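You operate a simulated robot arm through the tools that you are given. There is no shell and no other tool.

You are at the controls of a simulated robot arm. One attempt, no reset.

JOB
Tamp the mortar firm in the blue box, then float it flush.
Fine: flush with the rim; tamper and float go back; keep fingers out of the mortar. Set down upright: tamper.

The check looks at the end state, three seconds after you hand in, the way a careful person would. Anything else that was tipped, shoved, dropped, spilled or broken makes it a failure.

ROBOT AND FRAMES
A 6-joint arm with a fingered hand, fixed in place. Base frame: the origin is at the foot of the arm, x ahead of it, y to its left, z up. Lengths are in cm, angles in rad, forces in N, time in s.
With the tool pointing down near the work surface it reaches from about 34 to 74 cm from the base axis. Its first joint turns from -2.007 to 2.007 rad. Payload 4 kg.
The TCP is the grasp point between the finger pads, 2.6 cm short of the fingertips. In the tool frame z runs along the fingers and y along their closing line. Largest opening 13.2 cm; the body of the gripper starts 7.3 cm behind the TCP. The gripper is a hand of 4 fingers: y runs from the thumb to the fingers, the wrist lies at [0, 0, -23.9] in the tool frame, and closing takes about 1.5 s.
Orientation is that of the tool frame in the base frame, as a unit quaternion [x, y, z, w]. With the fingers straight down and closing along the base's y, the tool's x points along the base's -x, its y along +y and its z along -z.

CONTROLS
- The arm moves only by the tool play_rows. Its argument "commands" is a list of rows, each an object (a shift or turn left out is 0, a gripper value left out holds the last) with "claw": the finger opening in cm, from 0 to 13.2; "dp": the shift along the tool's x, y, z in cm, a list of three; "rotation": the turn, a rotation vector about the tool's x, y, z in rad, a list of three. In form: [{"claw": claw, "dp": [tx, ty, tz], "rotation": [wx, wy, wz]}, ...]. A call has 1 to 20 rows; each row is the pose to reach, as a shift and turn from the pose commanded when the call began, along the tool's axes at that moment. Rows are played at 5 a second. More than 5 cm and 0.15 rad between two rows, or a gripper value outside its range, and nothing of the call is played. A pose out of reach is approached as far as the arm can. The call stops where the force on the tool passes 40 N (or 10 N more than at its start, if that is more) or the arm is blocked; 0.2 s more then pass. Each finger travels about 15.3 cm/s and halts on what it meets, pressing with about 27 N; the grip force reading is that of the motor and also rises with nothing between the fingers. The clock runs only during rows and for 0.2 s after the last one: add rows that repeat a pose to give the fingers time. It gives the time, the measured TCP pose, the force on the tool (base axes), the opening and the grip force at its end, in the units of the frame above (readings bear some noise), with the torque about the TCP (base axes, N m) and any sound that the robot's microphone picked up, and new pictures: "pictures" is both (left out), scene, wrist or none.
- Cameras (640 x 400 px; columns grow to the right, rows downward): "scene" is fixed at [4.66, -64.9, 161.12]; the picture's right is [0.76, -0.66, 0.00], its down [-0.48, -0.55, -0.69] and it looks along [0.45, 0.52, -0.73] (base axes); focal length 242 px, centre (320, 200). "wrist" rides on the gripper at [6.8, 0.2, -9.7] in the tool frame; the picture's right is [-0.03, 1.00, 0.00], its down [-0.82, -0.02, -0.58] and it looks along [-0.58, -0.01, 0.82] (tool axes); focal length 270 px, centre (320, 200). There is no depth. A picture from a camera that has moved, and an enlarged one, comes with that camera's place and axes in the base frame and with its lens.
- lift_body(by): slides the trunk up (or, below 0, down) by that many cm; the arm rides with it, the base frame stays. It gives what a move gives, with no picture.
- grasp_type(shape): the hand has 4 fingers and takes this shape, open, in about a second: jaw (thumb against the fingers, like two jaws); tri (thumb and two fingers); tip (a fingertip pinch); poke (one finger out to press); point (the index stretched); flat (the hand flat); cup (the hand cupped); fist (a fist). The gripper value then closes the fingers along that shape, each until it touches; the sizes above hold for jaw. It gives what a move gives, with no picture.
- inspect(camera, box): a new picture of the part [left, top, right, bottom] of that camera's present view, enlarged. It takes no simulated time.
- sign_off(): hands the job in; it is judged then, once.

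Places have to be worked out from the pictures, the camera data and where the tool is seen. Open the gripper and draw the arm clear of the work before you hand the job in, unless the task says otherwise.

The tools are called after "Request:" by a JSON object that holds its "fn" and its "kwargs". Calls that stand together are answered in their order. play_rows: Moves the arm, as the interface text tells. Its arguments: {"type":"object","properties":{"commands":{"type":"array","items":{"type":"object","properties":{"claw":{"type":"number"},"dp":{"type":"array","items":{"type":"number"}},"rotation":{"type":"array","items":{"type":"number"}}}}},"pictures":{"type":"string","enum":["both","scene","wrist","none"]}},"required":["commands"]} The other tools are called the same way: lift_body (by) slides the trunk up or down; grasp_type (shape) gives the hand a shape; inspect (camera, box) takes an enlarged picture of a part of a camera's view; sign_off () hands the job in.

At the start:

```text
t: 0.0
eef_pos: [32.77, -24.48, 130.56]
tool_rot: [0.0, 1.0, 0.001, 0.0]
ft_force: [-0.1, -0.7, -0.7]
wrist_torque: [-0.04, -0.02, -0.01]
width: 13.22
finger_force: 0.1
shape: jaw
trunk travel left (down, up): [-90.0, 9.0]
```

scene: 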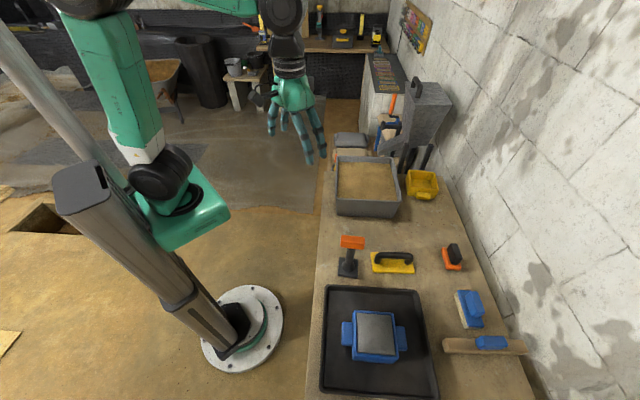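
wrist: 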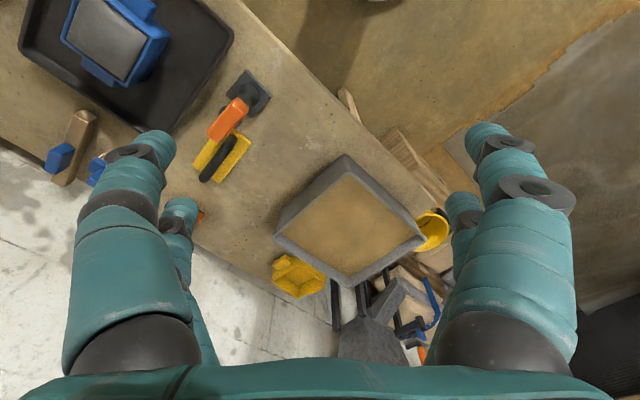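

I'll start by enlarging the scene picture around the blue box, the tamper and the float to work out where they are.

Request:
{"fn": "inspect", "kwargs": {"camera": "scene", "box": [310, 220, 450, 308]}}

Request:
{"fn": "inspect", "kwargs": {"camera": "scene", "box": [310, 275, 450, 400]}}

Request:
{"fn": "inspect", "kwargs": {"camera": "wrist", "box": [0, 0, 320, 200]}}

Request:
{"fn": "inspect", "kwargs": {"camera": "scene", "box": [300, 120, 460, 220]}}

```text
4.55 times, centred on (380, 264) of scene
camera zoom: at [4.66, -64.9, 161.12], right [0.76, -0.66, 0.0], down [-0.48, -0.55, -0.69], along [0.45, 0.52, -0.73], focal length 1102 px, centre (47, -91)
```

zoom: 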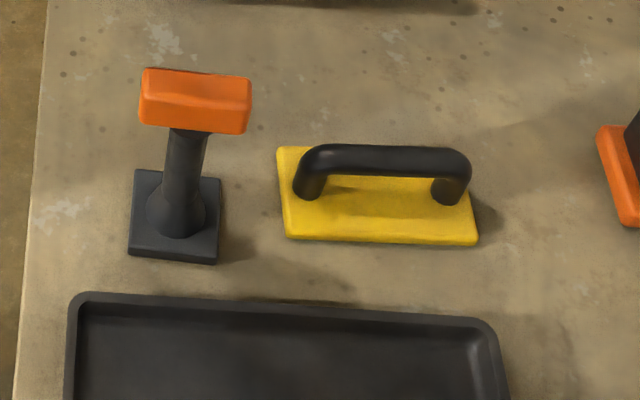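

```text
3.20 times, centred on (380, 338) of scene
camera zoom: at [4.66, -64.9, 161.12], right [0.76, -0.66, 0.0], down [-0.48, -0.55, -0.69], along [0.45, 0.52, -0.73], focal length 776 px, centre (128, -240)
```

zoom: 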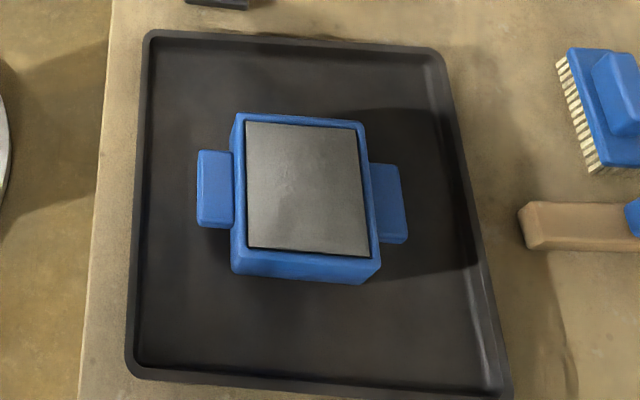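

```text
2.00 times, centred on (160, 100) of wrist
camera zoom: at [25.78, -24.34, 140.18], right [0.03, 1.0, 0.0], down [0.82, -0.02, 0.58], along [0.58, -0.01, -0.82], focal length 541 px, centre (640, 400)
```

zoom: 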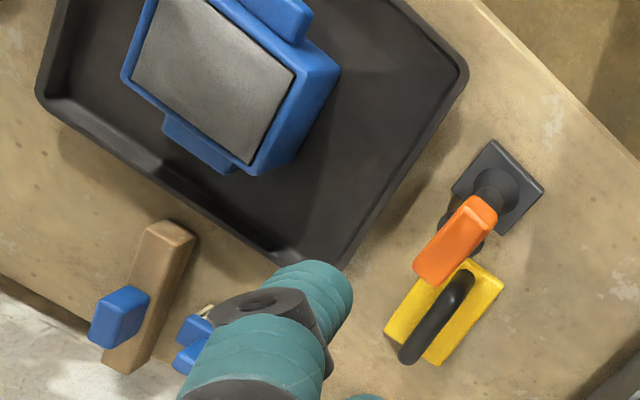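

```text
4.00 times, centred on (380, 170) of scene
camera zoom: at [4.66, -64.9, 161.12], right [0.76, -0.66, 0.0], down [-0.48, -0.55, -0.69], along [0.45, 0.52, -0.73], focal length 970 px, centre (80, 320)
```

zoom: 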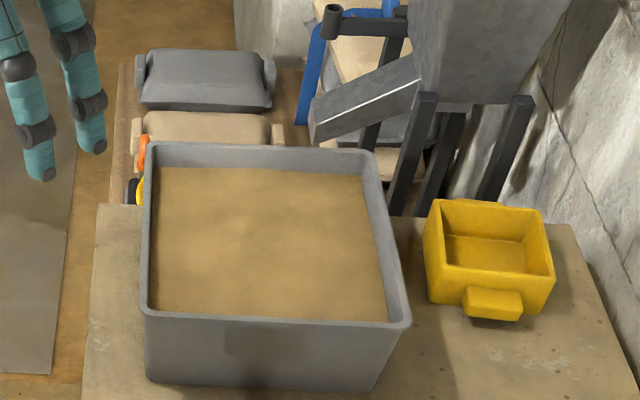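

The tamper stands at about (40, -39.5) with its orange cross-bar near z 97. The float is beyond it, and the box's mortar is near (29, -60.5, 86). The bench runs at 45° to the base axes, so I'll turn the tool 45° and hover above the tamper for a closer look.

Request:
{"fn": "play_rows", "kwargs": {"commands": [{"claw": 13.2, "dp": [-0.9, -1.86, 1.9], "rotation": [0, 0, 0.098]}, {"dp": [-1.8, -3.72, 3.8], "rotation": [0, 0, 0.196]}, {"dp": [-2.7, -5.59, 5.7], "rotation": [0, 0, 0.294]}, {"dp": [-3.6, -7.45, 7.6], "rotation": [0, 0, 0.393]}, {"dp": [-4.5, -9.3, 9.5], "rotation": [0, 0, 0.491]}, {"dp": [-5.4, -11.2, 11.4], "rotation": [0, 0, 0.589]}, {"dp": [-6.3, -13.0, 13.3], "rotation": [0, 0, 0.687]}, {"dp": [-7.2, -14.9, 15.2], "rotation": [0, 0, 0.785]}], "pictures": "both"}}

```text
t: 1.8
eef_pos: [40.17, -39.53, 115.08]
tool_rot: [0.383, 0.924, 0.0, 0.0]
ft_force: [-1.0, -0.8, 1.0]
wrist_torque: [-0.01, -0.01, -0.02]
width: 13.21
finger_force: 0.1
shape: jaw
trunk travel left (down, up): [-90.0, 9.0]
camera wrist: at [35.28, -34.6, 124.79], right [0.73, 0.69, 0.0], down [0.56, -0.59, 0.58], along [0.4, -0.42, -0.82], focal length 270 px, centre (320, 200)
```

scene: 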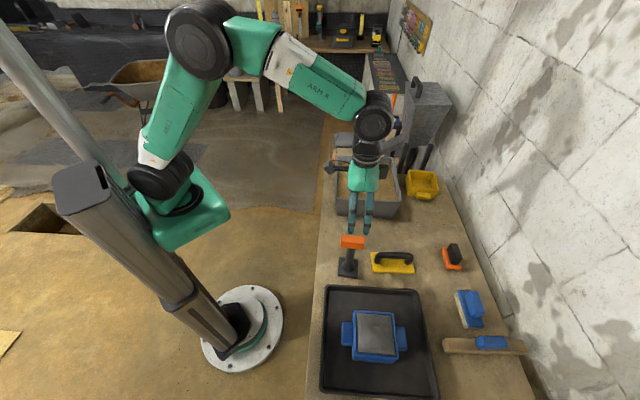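
wrist: 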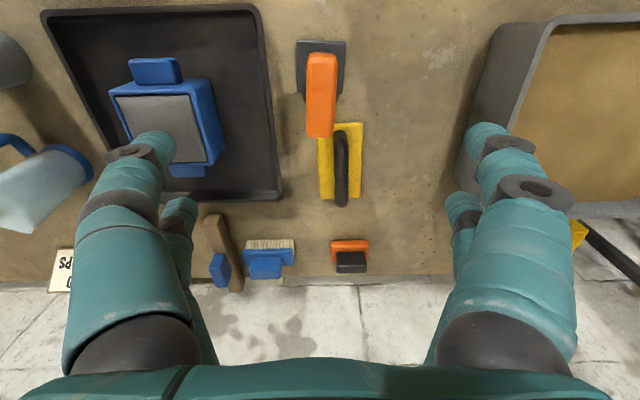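

The tool is now square to the bench. I'll enlarge the wrist view to fix the tamper, float and box, and to read the label at the lower left.

Request:
{"fn": "inspect", "kwargs": {"camera": "wrist", "box": [270, 20, 400, 220]}}

Request:
{"fn": "inspect", "kwargs": {"camera": "wrist", "box": [40, 0, 280, 200]}}

Request:
{"fn": "inspect", "kwargs": {"camera": "wrist", "box": [0, 200, 160, 320]}}

Request:
{"fn": "inspect", "kwargs": {"camera": "scene", "box": [310, 220, 450, 308]}}

```text
2.00 times, centred on (335, 120) of wrist
camera zoom: at [35.28, -34.6, 124.79], right [0.73, 0.69, 0.0], down [0.56, -0.59, 0.58], along [0.4, -0.42, -0.82], focal length 541 px, centre (290, 360)
```

zoom: 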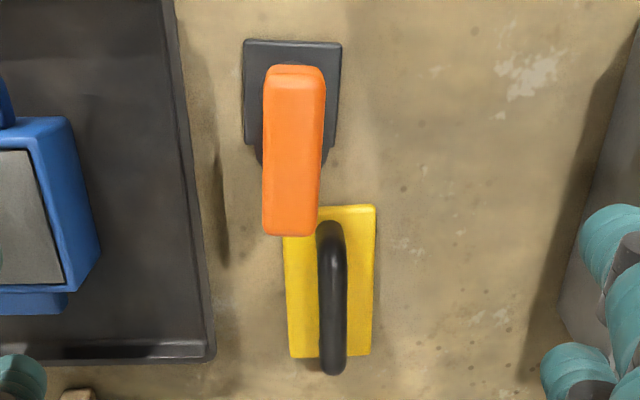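

```text
2.00 times, centred on (160, 100) of wrist
camera zoom: at [35.28, -34.6, 124.79], right [0.73, 0.69, 0.0], down [0.56, -0.59, 0.58], along [0.4, -0.42, -0.82], focal length 541 px, centre (640, 400)
```

zoom: 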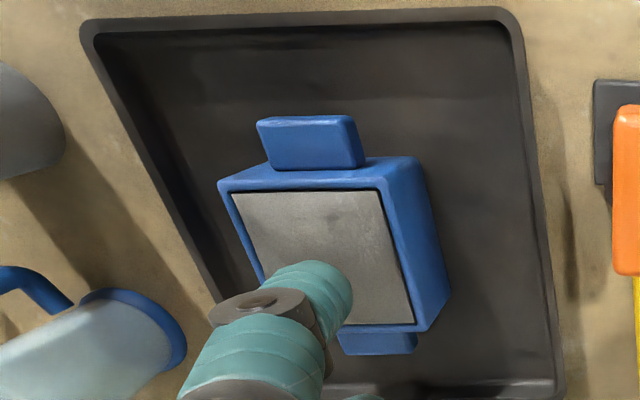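

```text
3.33 times, centred on (80, 260) of wrist
camera zoom: at [35.28, -34.6, 124.79], right [0.73, 0.69, 0.0], down [0.56, -0.59, 0.58], along [0.4, -0.42, -0.82], focal length 901 px, centre (1120, 0)
```

zoom: 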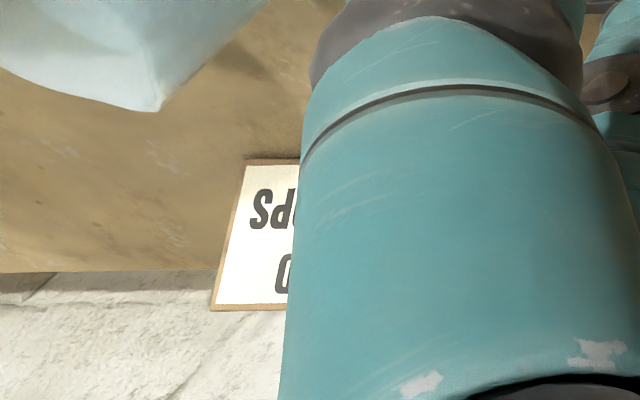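

```text
4.55 times, centred on (380, 264) of scene
camera zoom: at [4.66, -64.9, 161.12], right [0.76, -0.66, 0.0], down [-0.48, -0.55, -0.69], along [0.45, 0.52, -0.73], focal length 1102 px, centre (47, -91)
```

zoom: 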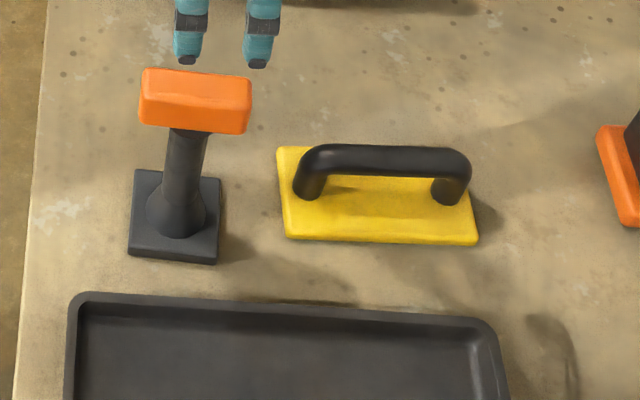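

The bar's centre works out at about (40.1, -39.4), 2.6 cm wide, with its top near z 98.5, and the tool is directly above it. I'll descend so the pads straddle the bar and check before closing.

Request:
{"fn": "play_rows", "kwargs": {"commands": [{"claw": 13.2, "dp": [0, 0, 3]}, {"dp": [0, 0, 6]}, {"dp": [0, 0, 9]}, {"dp": [0, 0, 12]}, {"dp": [0, 0, 14]}, {"dp": [0, 0, 16]}, {"dp": [0, 0, 18]}], "pictures": "both"}}

```text
t: 3.4
eef_pos: [39.95, -39.55, 97.33]
tool_rot: [0.382, 0.924, 0.0, 0.0]
ft_force: [0.0, 0.2, 0.7]
wrist_torque: [-0.02, 0.02, 0.02]
width: 13.2
finger_force: 0.1
shape: jaw
trunk travel left (down, up): [-90.0, 9.0]
camera wrist: at [35.09, -34.49, 106.93], right [0.72, 0.69, 0.0], down [0.56, -0.59, 0.58], along [0.4, -0.42, -0.82], focal length 270 px, centre (320, 200)
```

scene: 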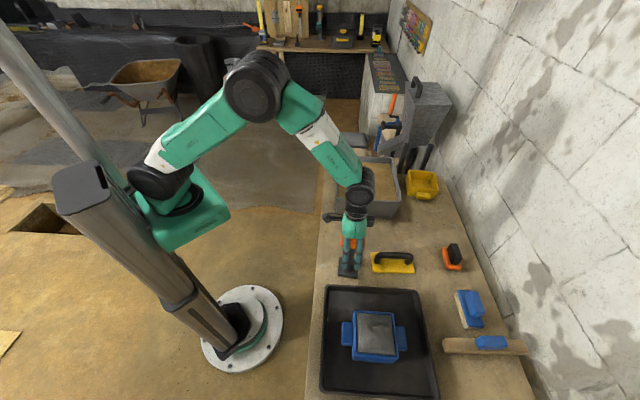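
wrist: 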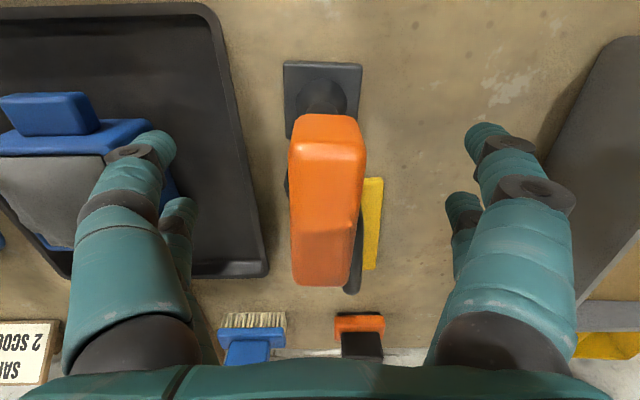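

The bar sits centred between the fingers. I'll enlarge both views to check how deep the fingers reach before gripping, and read the sign.

Request:
{"fn": "inspect", "kwargs": {"camera": "scene", "box": [315, 180, 425, 290]}}

Request:
{"fn": "inspect", "kwargs": {"camera": "wrist", "box": [0, 300, 80, 400]}}

```text
3.64 times, centred on (370, 235) of scene
camera zoom: at [4.66, -64.9, 161.12], right [0.76, -0.66, 0.0], down [-0.48, -0.55, -0.69], along [0.45, 0.52, -0.73], focal length 882 px, centre (138, 73)
```

zoom: 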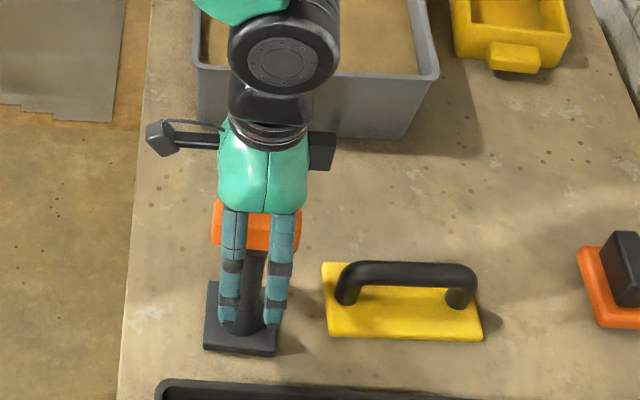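

```text
4.00 times, centred on (40, 350) of wrist
camera zoom: at [35.09, -34.49, 106.93], right [0.72, 0.69, 0.0], down [0.56, -0.59, 0.58], along [0.4, -0.42, -0.82], focal length 1081 px, centre (1440, -400)
```

zoom: 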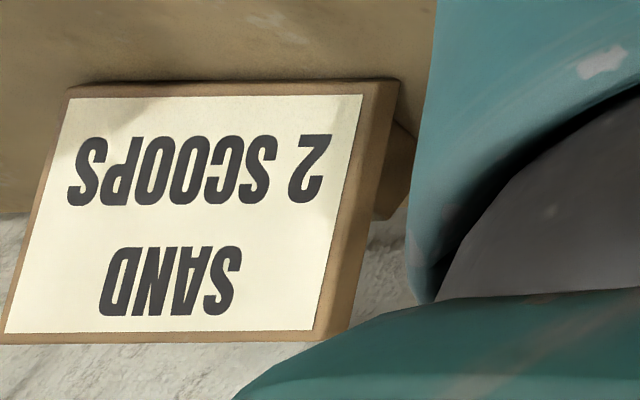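

The fingers straddle the bar and the palm is clear above it (the sign just says "SAND 2 SCOOPS" and isn't part of this job). I'll close on the bar.

Request:
{"fn": "play_rows", "kwargs": {"commands": [{"claw": 0, "dp": [0, 0, 0]}, {"claw": 0}, {"claw": 0}, {"claw": 0}, {"claw": 0}, {"claw": 0}, {"claw": 0}, {"claw": 0}, {"claw": 0}], "pictures": "both"}}

```text
t: 5.4
eef_pos: [39.9, -39.38, 97.45]
tool_rot: [0.383, 0.924, -0.001, 0.0]
ft_force: [2.0, -2.1, -0.1]
wrist_torque: [-0.11, -0.26, -0.04]
width: 2.13
finger_force: 27.4
shape: jaw
trunk travel left (down, up): [-90.0, 9.0]
camera wrist: at [35.11, -34.5, 106.96], right [0.72, 0.69, 0.0], down [0.56, -0.59, 0.58], along [0.4, -0.42, -0.82], focal length 270 px, centre (320, 200)
```

scene: 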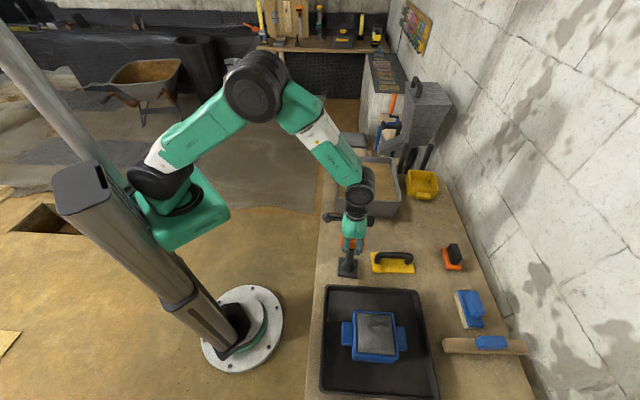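
wrist: 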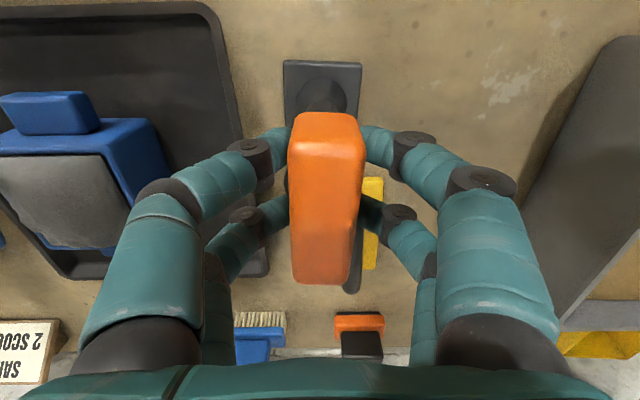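

The hand has closed firmly on the bar (2.1 cm, 27 N). I'll lift straight up slowly and check that the tamper comes along without tilting.

Request:
{"fn": "play_rows", "kwargs": {"commands": [{"dp": [0, 0, -1]}, {"dp": [0, 0, -2.5]}, {"dp": [0, 0, -4.5]}, {"dp": [0, 0, -6.5]}, {"dp": [0, 0, -8.5]}, {"dp": [0, 0, -10.5]}, {"dp": [0, 0, -12.5]}, {"dp": [0, 0, -14]}, {"dp": [0, 0, -14]}], "pictures": "both"}}

```text
t: 7.4
eef_pos: [39.75, -39.49, 111.5]
tool_rot: [0.382, 0.924, 0.0, 0.0]
ft_force: [1.3, 0.0, -7.6]
wrist_torque: [-0.04, 0.01, -0.02]
width: 2.04
finger_force: 27.2
shape: jaw
trunk travel left (down, up): [-90.0, 9.0]
camera wrist: at [35.05, -34.56, 121.07], right [0.72, 0.69, 0.0], down [0.56, -0.59, 0.58], along [0.4, -0.42, -0.82], focal length 270 px, centre (320, 200)
```

scene: 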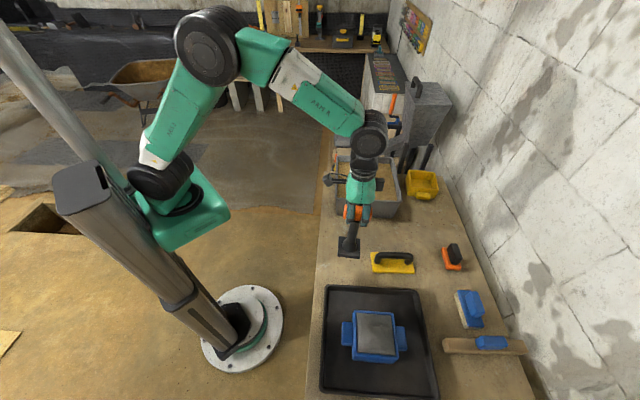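
wrist: 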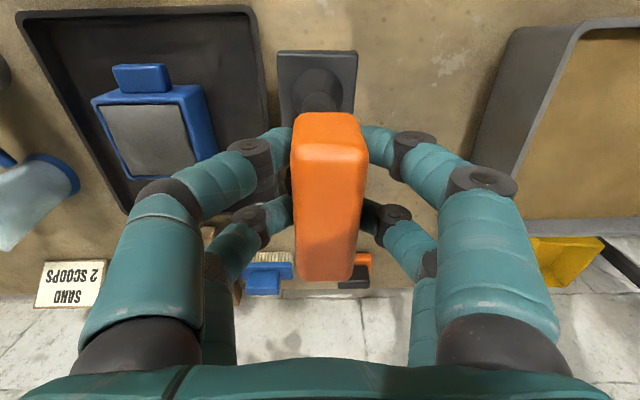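

The tamper is hanging from the hand (about 7.6 N). I'll check how upright it hangs and take a closer look at the box and its mortar level from this view.

Request:
{"fn": "inspect", "kwargs": {"camera": "scene", "box": [310, 160, 420, 270]}}

Request:
{"fn": "inspect", "kwargs": {"camera": "wrist", "box": [60, 30, 380, 210]}}

Request:
{"fn": "inspect", "kwargs": {"camera": "scene", "box": [330, 300, 420, 370]}}

```text
3.64 times, centred on (365, 215) of scene
camera zoom: at [4.66, -64.9, 161.12], right [0.76, -0.66, 0.0], down [-0.48, -0.55, -0.69], along [0.45, 0.52, -0.73], focal length 882 px, centre (156, 146)
```

zoom: 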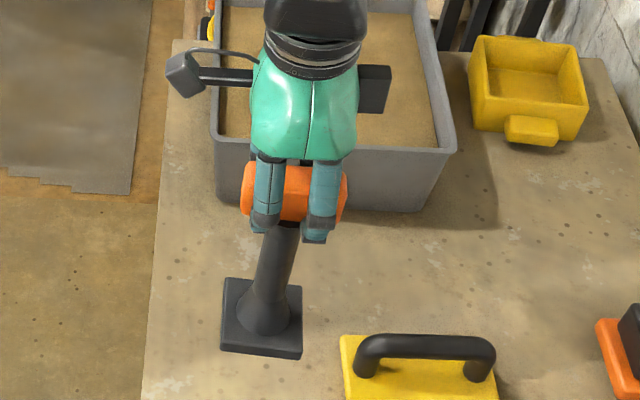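

```text
2.00 times, centred on (220, 120) of wrist
camera zoom: at [35.05, -34.56, 121.07], right [0.72, 0.69, 0.0], down [0.56, -0.59, 0.58], along [0.4, -0.42, -0.82], focal length 541 px, centre (520, 360)
```

zoom: 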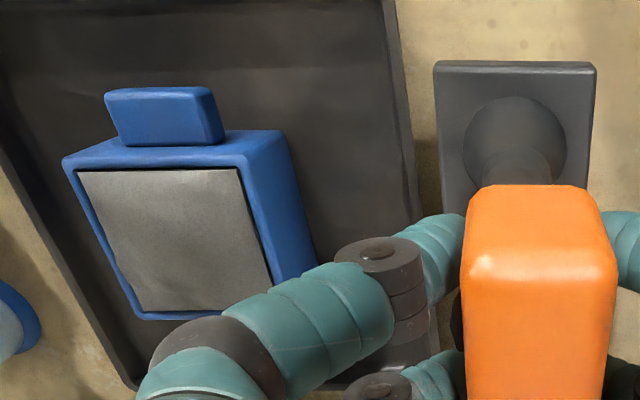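

```text
5.71 times, centred on (375, 335) of scene
camera zoom: at [4.66, -64.9, 161.12], right [0.76, -0.66, 0.0], down [-0.48, -0.55, -0.69], along [0.45, 0.52, -0.73], focal length 1386 px, centre (6, -571)
```

zoom: 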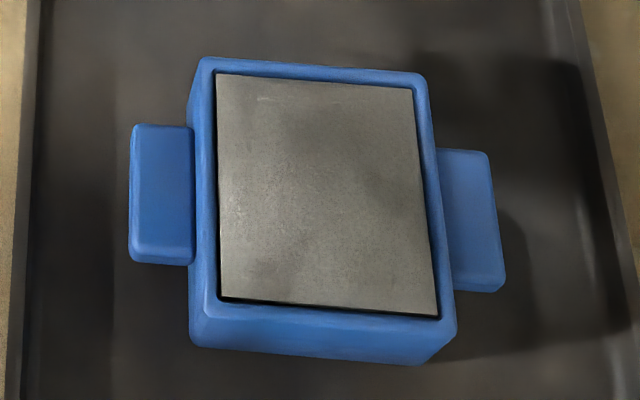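

The mortar top is a 10 × 10 cm square aligned with the bench, centred near (28.9, -60.3) at z about 86.3. The tamper plate is about 7 cm square. I'll carry the tamper level over the tray to above the box.

Request:
{"fn": "play_rows", "kwargs": {"commands": [{"dp": [-0.5, -1.6, 0]}, {"dp": [-1.3, -4.0, 0]}, {"dp": [-2.05, -6.5, 0]}, {"dp": [-2.8, -9.0, 0]}, {"dp": [-3.55, -11.5, 0]}, {"dp": [-4.3, -14.0, 0]}, {"dp": [-5.1, -16.5, 0]}, {"dp": [-5.8, -19.0, 0]}, {"dp": [-6.45, -21.2, 0]}, {"dp": [-6.97, -22.62, 0]}, {"dp": [-6.97, -22.62, 0]}, {"dp": [-6.97, -22.62, 0]}], "pictures": "both"}}

```text
t: 10.0
eef_pos: [28.88, -60.54, 111.57]
tool_rot: [0.382, 0.924, 0.001, 0.0]
ft_force: [0.2, -0.4, -7.6]
wrist_torque: [0.02, -0.02, 0.01]
width: 2.05
finger_force: 26.6
shape: jaw
trunk travel left (down, up): [-90.0, 9.0]
camera wrist: at [24.11, -55.56, 121.09], right [0.72, 0.69, 0.0], down [0.56, -0.59, 0.58], along [0.4, -0.42, -0.82], focal length 270 px, centre (320, 200)
```

scene: 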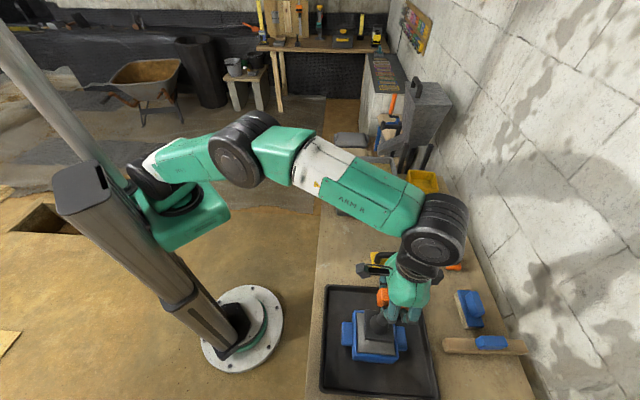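
wrist: 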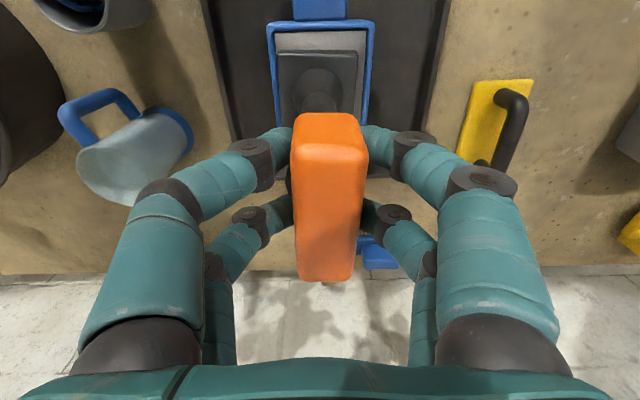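

Request:
{"fn": "inspect", "kwargs": {"camera": "wrist", "box": [250, 0, 410, 120]}}

Request:
{"fn": "inspect", "kwargs": {"camera": "scene", "box": [325, 270, 435, 380]}}

```text
3.33 times, centred on (330, 60) of wrist
camera zoom: at [24.11, -55.56, 121.09], right [0.72, 0.69, 0.0], down [0.56, -0.59, 0.58], along [0.4, -0.42, -0.82], focal length 901 px, centre (287, 667)
```

zoom: 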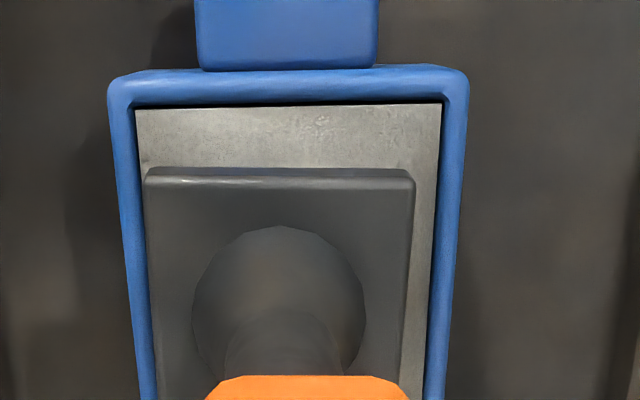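

```text
3.64 times, centred on (380, 325) of scene
camera zoom: at [4.66, -64.9, 161.12], right [0.76, -0.66, 0.0], down [-0.48, -0.55, -0.69], along [0.45, 0.52, -0.73], focal length 882 px, centre (102, -254)
```

zoom: 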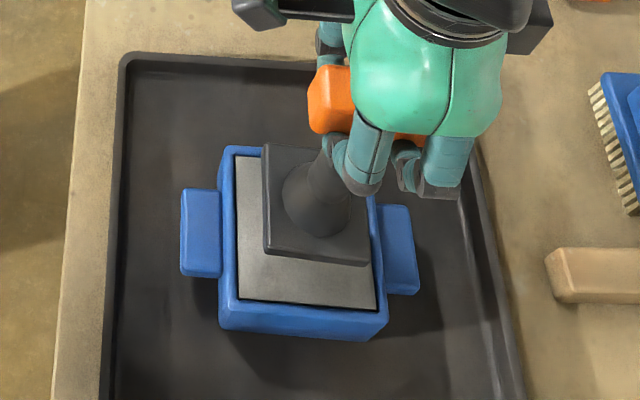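

The tamper plate hangs nearly level, is 7 cm square and sits about 8 cm above the mortar, so a 2×2 pattern of presses will cover the 10 cm square. I'll go over the first quadrant and come down to just short of contact.

Request:
{"fn": "play_rows", "kwargs": {"commands": [{"dp": [0.35, -0.5, 0]}, {"dp": [0.7, -1.0, 1.0]}, {"dp": [0.7, -1.0, 2.5]}, {"dp": [0.7, -1.0, 4.0]}, {"dp": [0.7, -1.0, 5.0]}, {"dp": [0.7, -1.0, 5.5]}, {"dp": [0.7, -1.0, 5.5]}], "pictures": "both"}}

```text
t: 11.6
eef_pos: [27.7, -60.63, 105.94]
tool_rot: [0.382, 0.924, -0.001, 0.001]
ft_force: [0.3, -0.1, 3.4]
wrist_torque: [-0.02, 0.03, 0.02]
width: 2.09
finger_force: 27.3
shape: jaw
trunk travel left (down, up): [-90.0, 9.0]
camera wrist: at [22.89, -55.58, 115.51], right [0.72, 0.69, 0.0], down [0.56, -0.59, 0.58], along [0.4, -0.42, -0.82], focal length 270 px, centre (320, 200)
```

scene: 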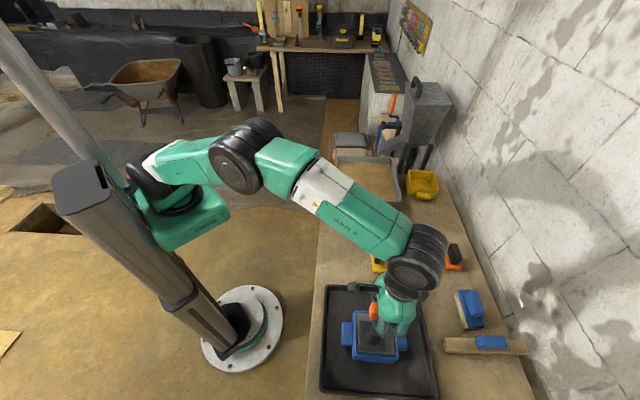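
wrist: 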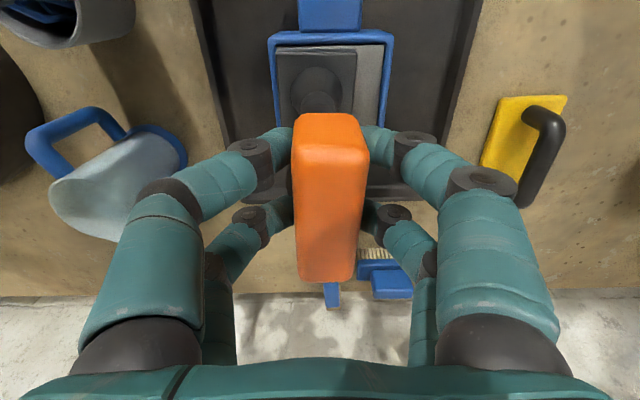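

The vertical force went from -7.6 N to +3.4 N, so the plate is already in contact at TCP z of about 105.9. I'll look closely to be sure it's resting on mortar and not on the rim.

Request:
{"fn": "inspect", "kwargs": {"camera": "wrist", "box": [250, 10, 410, 130]}}

Request:
{"fn": "inspect", "kwargs": {"camera": "scene", "box": [325, 280, 425, 380]}}

```text
3.33 times, centred on (330, 70) of wrist
camera zoom: at [22.89, -55.58, 115.51], right [0.72, 0.69, 0.0], down [0.56, -0.59, 0.58], along [0.4, -0.42, -0.82], focal length 901 px, centre (287, 633)
```

zoom: 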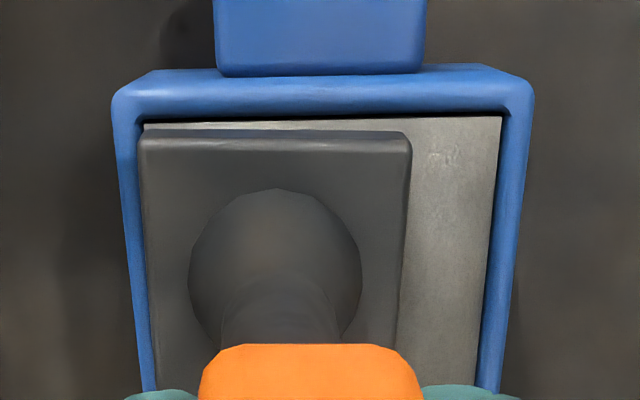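

```text
4.00 times, centred on (375, 330) of scene
camera zoom: at [4.66, -64.9, 161.12], right [0.76, -0.66, 0.0], down [-0.48, -0.55, -0.69], along [0.45, 0.52, -0.73], focal length 970 px, centre (100, -320)
```

zoom: 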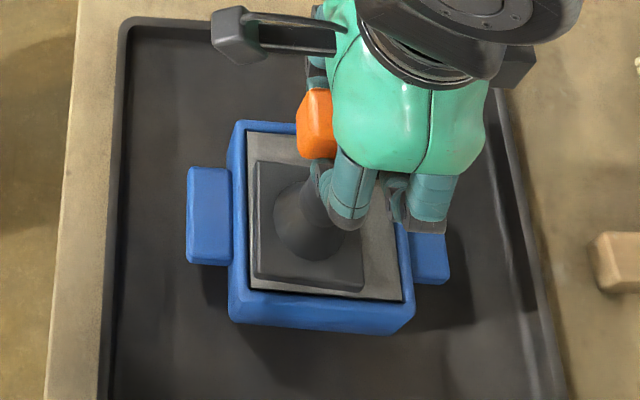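

The plate is on the mortar in the near-left quadrant, just inside the rim on both sides. I'll press down in small steps and watch force and depth.

Request:
{"fn": "play_rows", "kwargs": {"commands": [{"dp": [0, 0, 0.2]}, {"dp": [0, 0, 0.4]}, {"dp": [0, 0, 0.6]}, {"dp": [0, 0, 0.8]}, {"dp": [0, 0, 0.8]}], "pictures": "none"}}

```text
t: 12.8
eef_pos: [27.66, -60.65, 105.12]
tool_rot: [0.383, 0.924, -0.001, 0.0]
ft_force: [0.0, 0.4, 15.5]
wrist_torque: [-0.26, 0.47, 0.0]
width: 2.25
finger_force: 27.1
shape: jaw
trunk travel left (down, up): [-90.0, 9.0]
```

The mortar is yielding gradually: 15.5 N after 0.8 cm. I'll press further.

Request:
{"fn": "play_rows", "kwargs": {"commands": [{"dp": [0, 0, 0.2]}, {"dp": [0, 0, 0.4]}, {"dp": [0, 0, 0.6]}, {"dp": [0, 0, 0.6]}], "pictures": "both"}}

```text
t: 13.8
eef_pos: [27.75, -60.5, 104.73]
tool_rot: [0.382, 0.924, -0.003, 0.002]
ft_force: [3.6, -2.4, 30.6]
wrist_torque: [-0.16, 0.31, -0.04]
width: 2.32
finger_force: 27.4
shape: jaw
trunk travel left (down, up): [-90.0, 9.0]
camera wrist: at [22.83, -55.44, 114.33], right [0.72, 0.69, 0.0], down [0.56, -0.59, 0.58], along [0.4, -0.42, -0.81], focal length 270 px, centre (320, 200)
```

scene: 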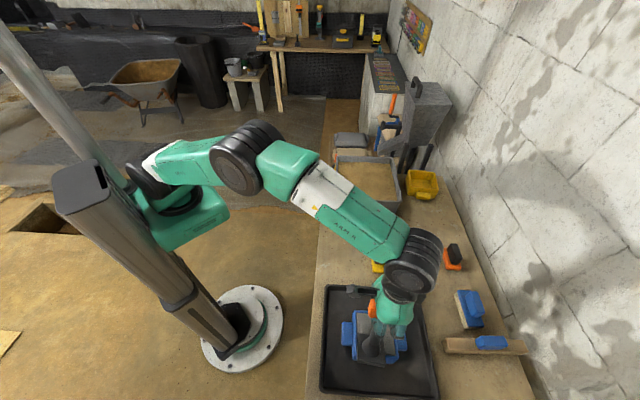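
wrist: 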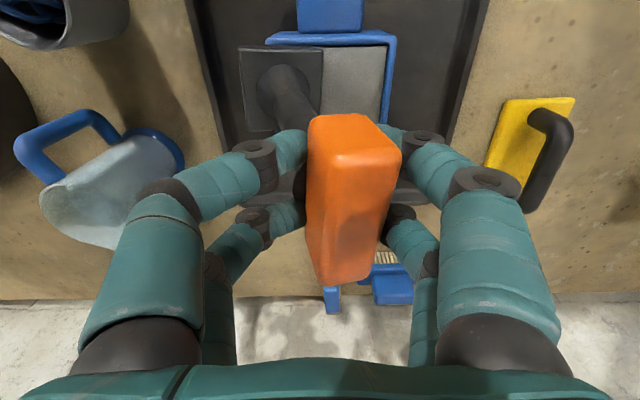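

The tamper has buckled sideways in the grip: the plate slid toward -u, over the rim. I'll back off straight up at once and look.

Request:
{"fn": "play_rows", "kwargs": {"commands": [{"dp": [0, 0, -1.0]}, {"dp": [0, 0, -2.0]}, {"dp": [0, 0, -3.5]}, {"dp": [0, 0, -5]}, {"dp": [0, 0, -5]}], "pictures": "both"}}

Request:
{"fn": "inspect", "kwargs": {"camera": "scene", "box": [325, 270, 435, 380]}}

Request:
{"fn": "inspect", "kwargs": {"camera": "wrist", "box": [220, 0, 420, 150]}}

```text
t: 15.0
eef_pos: [27.68, -60.53, 109.38]
tool_rot: [0.382, 0.924, 0.001, -0.001]
ft_force: [0.6, 0.0, -6.6]
wrist_torque: [0.02, -0.03, -0.01]
width: 2.02
finger_force: 27.1
shape: jaw
trunk travel left (down, up): [-90.0, 9.0]
camera wrist: at [22.82, -55.63, 119.02], right [0.72, 0.69, 0.0], down [0.56, -0.59, 0.58], along [0.4, -0.42, -0.82], focal length 270 px, centre (320, 200)
```

scene: 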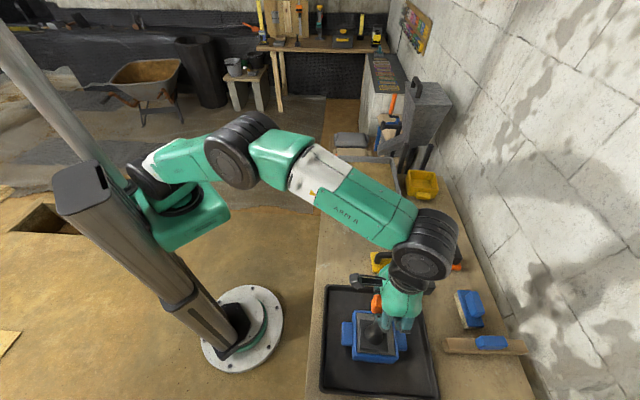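
wrist: 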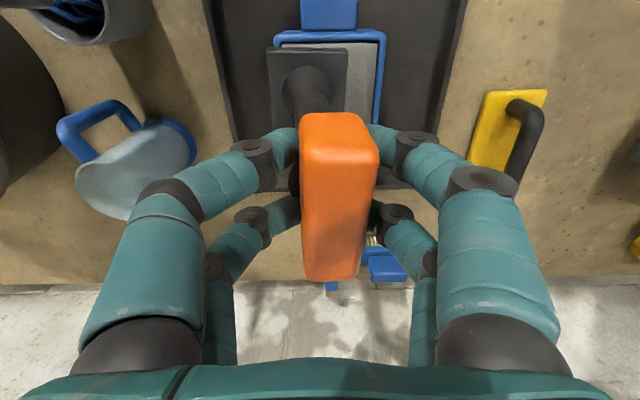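

```text
3.64 times, centred on (380, 325) of scene
camera zoom: at [4.66, -64.9, 161.12], right [0.76, -0.66, 0.0], down [-0.48, -0.55, -0.69], along [0.45, 0.52, -0.73], focal length 882 px, centre (102, -254)
```

zoom: 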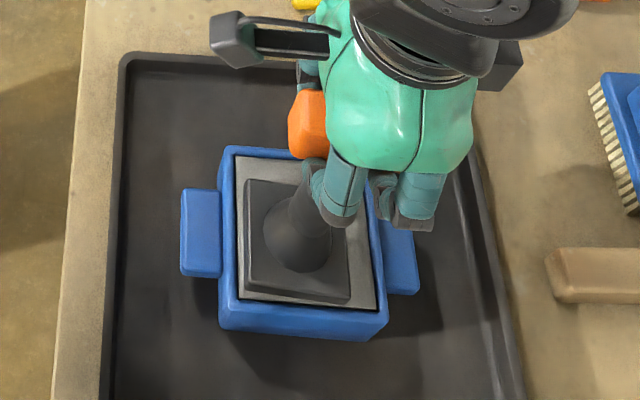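

```text
2.67 times, centred on (320, 75) of wrist
camera zoom: at [22.82, -55.63, 119.02], right [0.72, 0.69, 0.0], down [0.56, -0.59, 0.58], along [0.4, -0.42, -0.82], focal length 721 px, centre (320, 533)
```

zoom: 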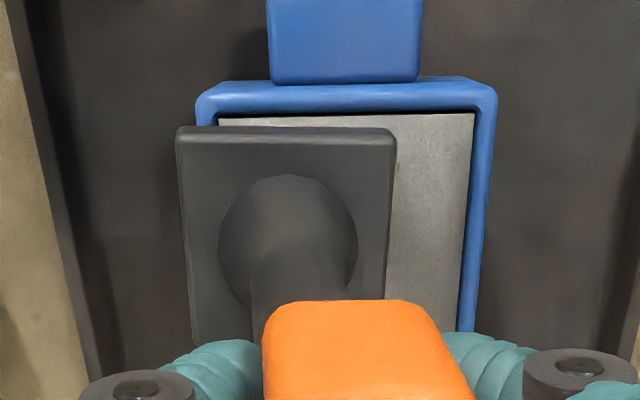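

The pads alone pinch the bar too loosely to resist tilt under load. I'll return the tamper to its spot and regrasp with the palm down on the bar and the fingers around the shaft, so the push goes straight down the axis. First I'll carry it back at a safe height.

Request:
{"fn": "play_rows", "kwargs": {"commands": [{"dp": [0, 0, -2.0]}, {"dp": [0.3, 1.5, -2.5]}, {"dp": [0.9, 3.5, -2.5]}, {"dp": [1.5, 6.0, -2.5]}, {"dp": [2.1, 8.5, -2.5]}, {"dp": [2.7, 11.0, -2.5]}, {"dp": [3.4, 13.5, -2.5]}, {"dp": [4.0, 16.0, -2.5]}, {"dp": [4.6, 18.5, -2.5]}, {"dp": [5.2, 21.0, -2.5]}, {"dp": [5.4, 23.0, -2.5]}, {"dp": [5.5, 24.6, -2.5]}, {"dp": [5.5, 24.6, -2.5]}, {"dp": [5.5, 24.6, -2.5]}], "pictures": "both"}}

Request:
{"fn": "inspect", "kwargs": {"camera": "scene", "box": [325, 285, 435, 375]}}

Request:
{"fn": "inspect", "kwargs": {"camera": "wrist", "box": [240, 20, 400, 140]}}

Request:
{"fn": "inspect", "kwargs": {"camera": "scene", "box": [310, 160, 430, 280]}}

```text
t: 18.0
eef_pos: [41.15, -39.4, 112.08]
tool_rot: [0.383, 0.924, 0.0, 0.0]
ft_force: [0.1, -0.2, -6.8]
wrist_torque: [0.0, -0.05, -0.02]
width: 2.04
finger_force: 27.0
shape: jaw
trunk travel left (down, up): [-90.0, 9.0]
camera wrist: at [36.31, -34.38, 121.55], right [0.72, 0.69, 0.0], down [0.56, -0.59, 0.58], along [0.4, -0.42, -0.82], focal length 270 px, centre (320, 200)
```

scene: 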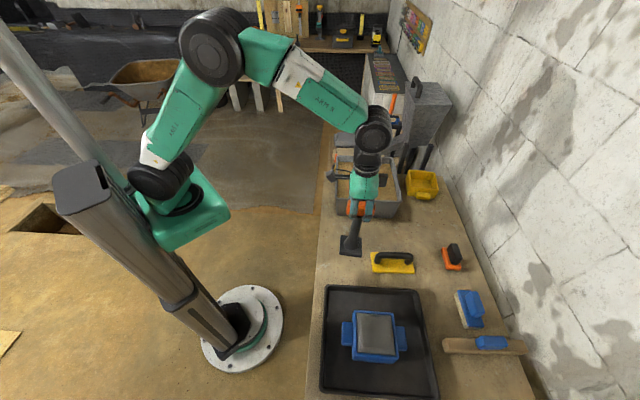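
wrist: 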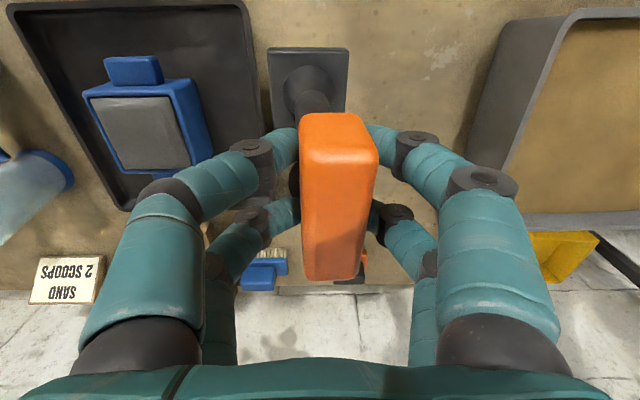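

```text
4.44 times, centred on (380, 330) of scene
camera zoom: at [4.66, -64.9, 161.12], right [0.76, -0.66, 0.0], down [-0.48, -0.55, -0.69], along [0.45, 0.52, -0.73], focal length 1078 px, centre (53, -378)
```

zoom: 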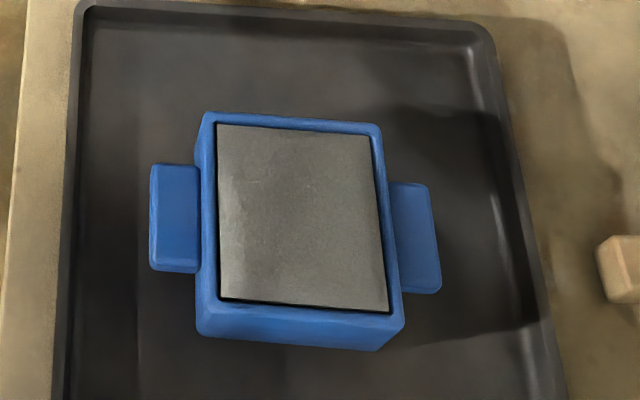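

```text
3.33 times, centred on (320, 80) of wrist
camera zoom: at [36.31, -34.38, 121.55], right [0.72, 0.69, 0.0], down [0.56, -0.59, 0.58], along [0.4, -0.42, -0.82], focal length 901 px, centre (320, 600)
```

zoom: 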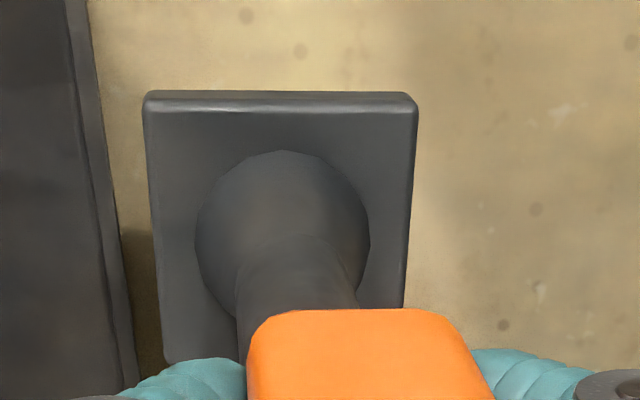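

```text
3.33 times, centred on (370, 220) of scene
camera zoom: at [4.66, -64.9, 161.12], right [0.76, -0.66, 0.0], down [-0.48, -0.55, -0.69], along [0.45, 0.52, -0.73], focal length 808 px, centre (153, 133)
```

zoom: 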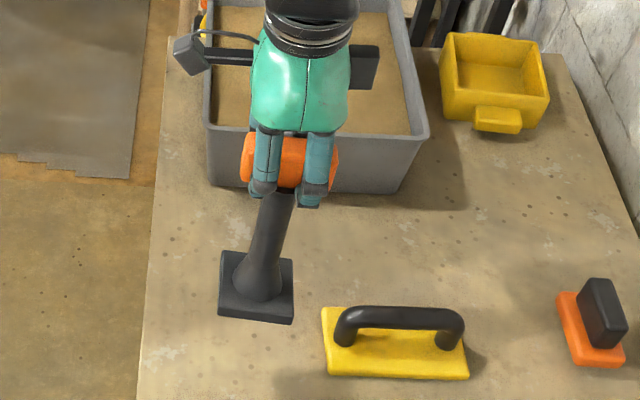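

The box hasn't moved and the plate hangs over its original spot at about (40.05, -39.6). I'll lower it close to the bench, then ease it down the last bit.

Request:
{"fn": "play_rows", "kwargs": {"commands": [{"dp": [0, 0, 2]}, {"dp": [0, 0, 5]}, {"dp": [0, 0, 8]}, {"dp": [0, 0, 10.5]}, {"dp": [0, 0, 12]}, {"dp": [0, 0, 13]}, {"dp": [0, 0, 13.5]}, {"dp": [0, 0, 13.7]}, {"dp": [0, 0, 13.9]}, {"dp": [0, 0, 14.0]}, {"dp": [0, 0, 14.0]}], "pictures": "scene"}}

```text
t: 20.4
eef_pos: [41.25, -39.32, 98.09]
tool_rot: [0.383, 0.924, 0.0, 0.0]
ft_force: [-0.1, 0.6, -6.5]
wrist_torque: [0.03, -0.05, 0.0]
width: 2.05
finger_force: 27.3
shape: jaw
trunk travel left (down, up): [-90.0, 9.0]
```

scene: 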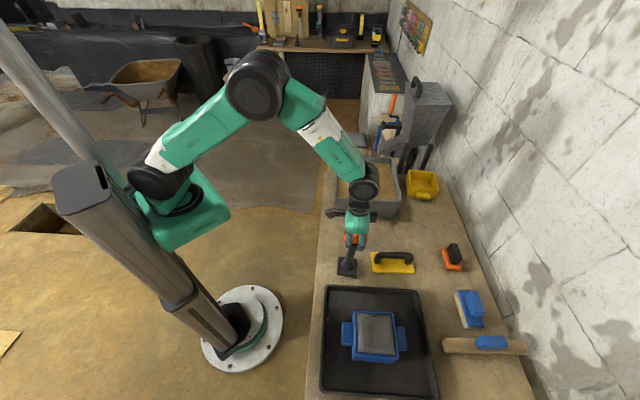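

The tamper still hangs free at TCP z 98.1 (-6.5 N). I'll go down in small steps until the weight comes off.

Request:
{"fn": "play_rows", "kwargs": {"commands": [{"dp": [0, 0, 0.15]}, {"dp": [0, 0, 0.3]}, {"dp": [0, 0, 0.45]}, {"dp": [0, 0, 0.6]}, {"dp": [0, 0, 0.6]}], "pictures": "both"}}

Request:
{"fn": "inspect", "kwargs": {"camera": "scene", "box": [315, 200, 425, 290]}}

```text
t: 21.6
eef_pos: [41.04, -39.17, 97.72]
tool_rot: [0.382, 0.924, -0.001, 0.003]
ft_force: [-7.4, 1.6, 36.5]
wrist_torque: [0.05, -0.35, 0.01]
width: 2.14
finger_force: 26.9
shape: jaw
trunk travel left (down, up): [-90.0, 9.0]
camera wrist: at [36.16, -34.15, 107.33], right [0.72, 0.69, 0.0], down [0.56, -0.59, 0.58], along [0.4, -0.42, -0.81], focal length 270 px, centre (320, 200)
```

scene: 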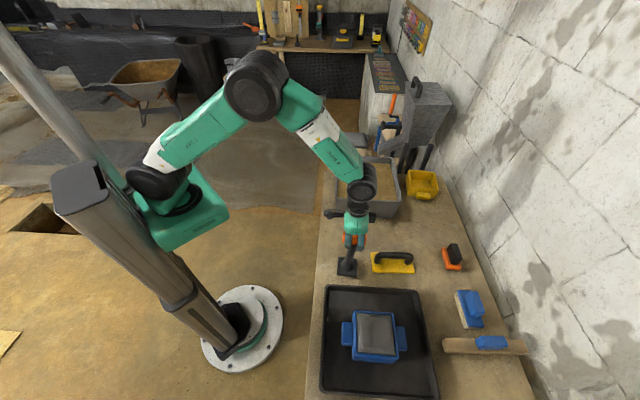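
wrist: 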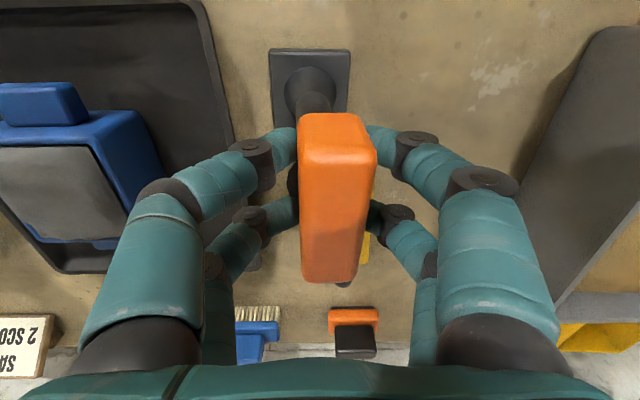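

```text
4.44 times, centred on (370, 245) of scene
camera zoom: at [4.66, -64.9, 161.12], right [0.76, -0.66, 0.0], down [-0.48, -0.55, -0.69], along [0.45, 0.52, -0.73], focal length 1078 px, centre (98, 0)
```

zoom: 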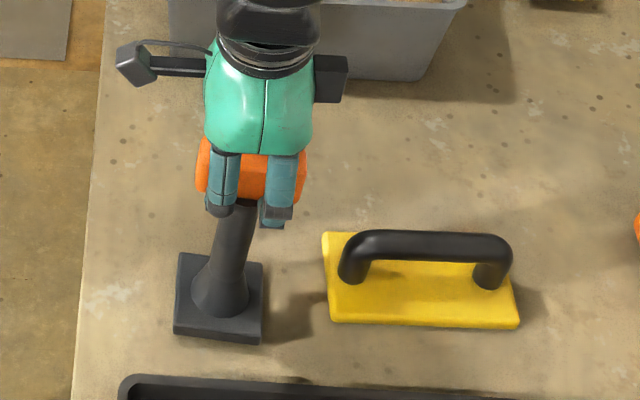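

The plate is on the bench (36 N) with the shaft leaning slightly. I'll ease off the pressure, shift the hand about 0.9 cm to bring the shaft upright, then open gently.

Request:
{"fn": "play_rows", "kwargs": {"commands": [{"dp": [0, 0, -0.2]}, {"dp": [0.1, -0.3, -0.25]}, {"dp": [0.2, -0.6, -0.25]}, {"dp": [0.3, -0.9, -0.25]}, {"dp": [0.3, -0.9, -0.25]}], "pictures": "both"}}

Request:
{"fn": "inspect", "kwargs": {"camera": "scene", "box": [315, 200, 425, 290]}}

```text
t: 22.8
eef_pos: [40.2, -39.57, 97.62]
tool_rot: [0.382, 0.924, 0.0, 0.0]
ft_force: [-1.3, -0.1, 14.8]
wrist_torque: [0.06, -0.76, -0.04]
width: 2.06
finger_force: 27.4
shape: jaw
trunk travel left (down, up): [-90.0, 9.0]
camera wrist: at [35.36, -34.67, 107.24], right [0.72, 0.69, 0.0], down [0.56, -0.59, 0.58], along [0.4, -0.42, -0.82], focal length 270 px, centre (320, 200)
```

scene: 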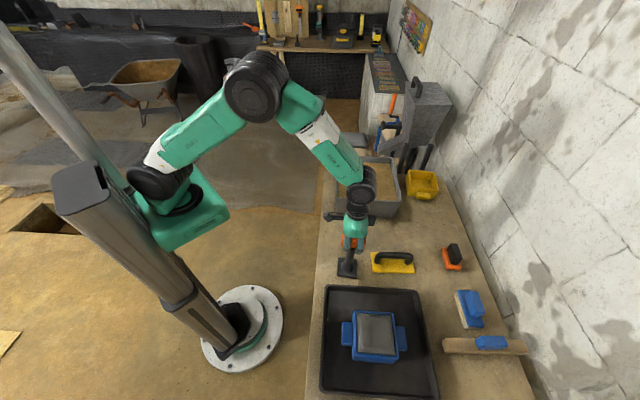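
wrist: 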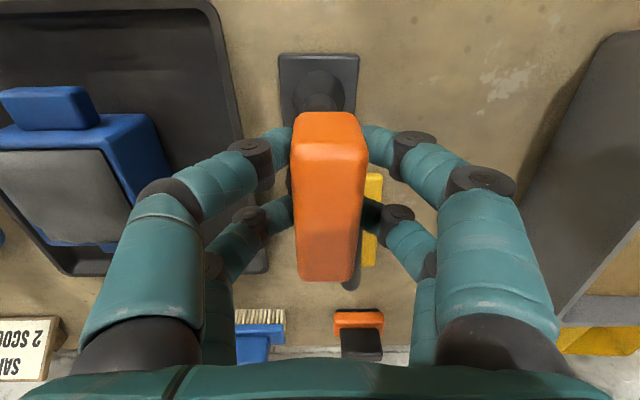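

```text
4.44 times, centred on (370, 245) of scene
camera zoom: at [4.66, -64.9, 161.12], right [0.76, -0.66, 0.0], down [-0.48, -0.55, -0.69], along [0.45, 0.52, -0.73], focal length 1078 px, centre (98, 0)
```

zoom: 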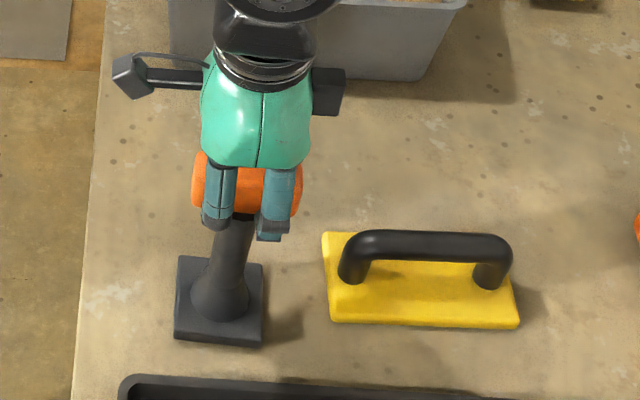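

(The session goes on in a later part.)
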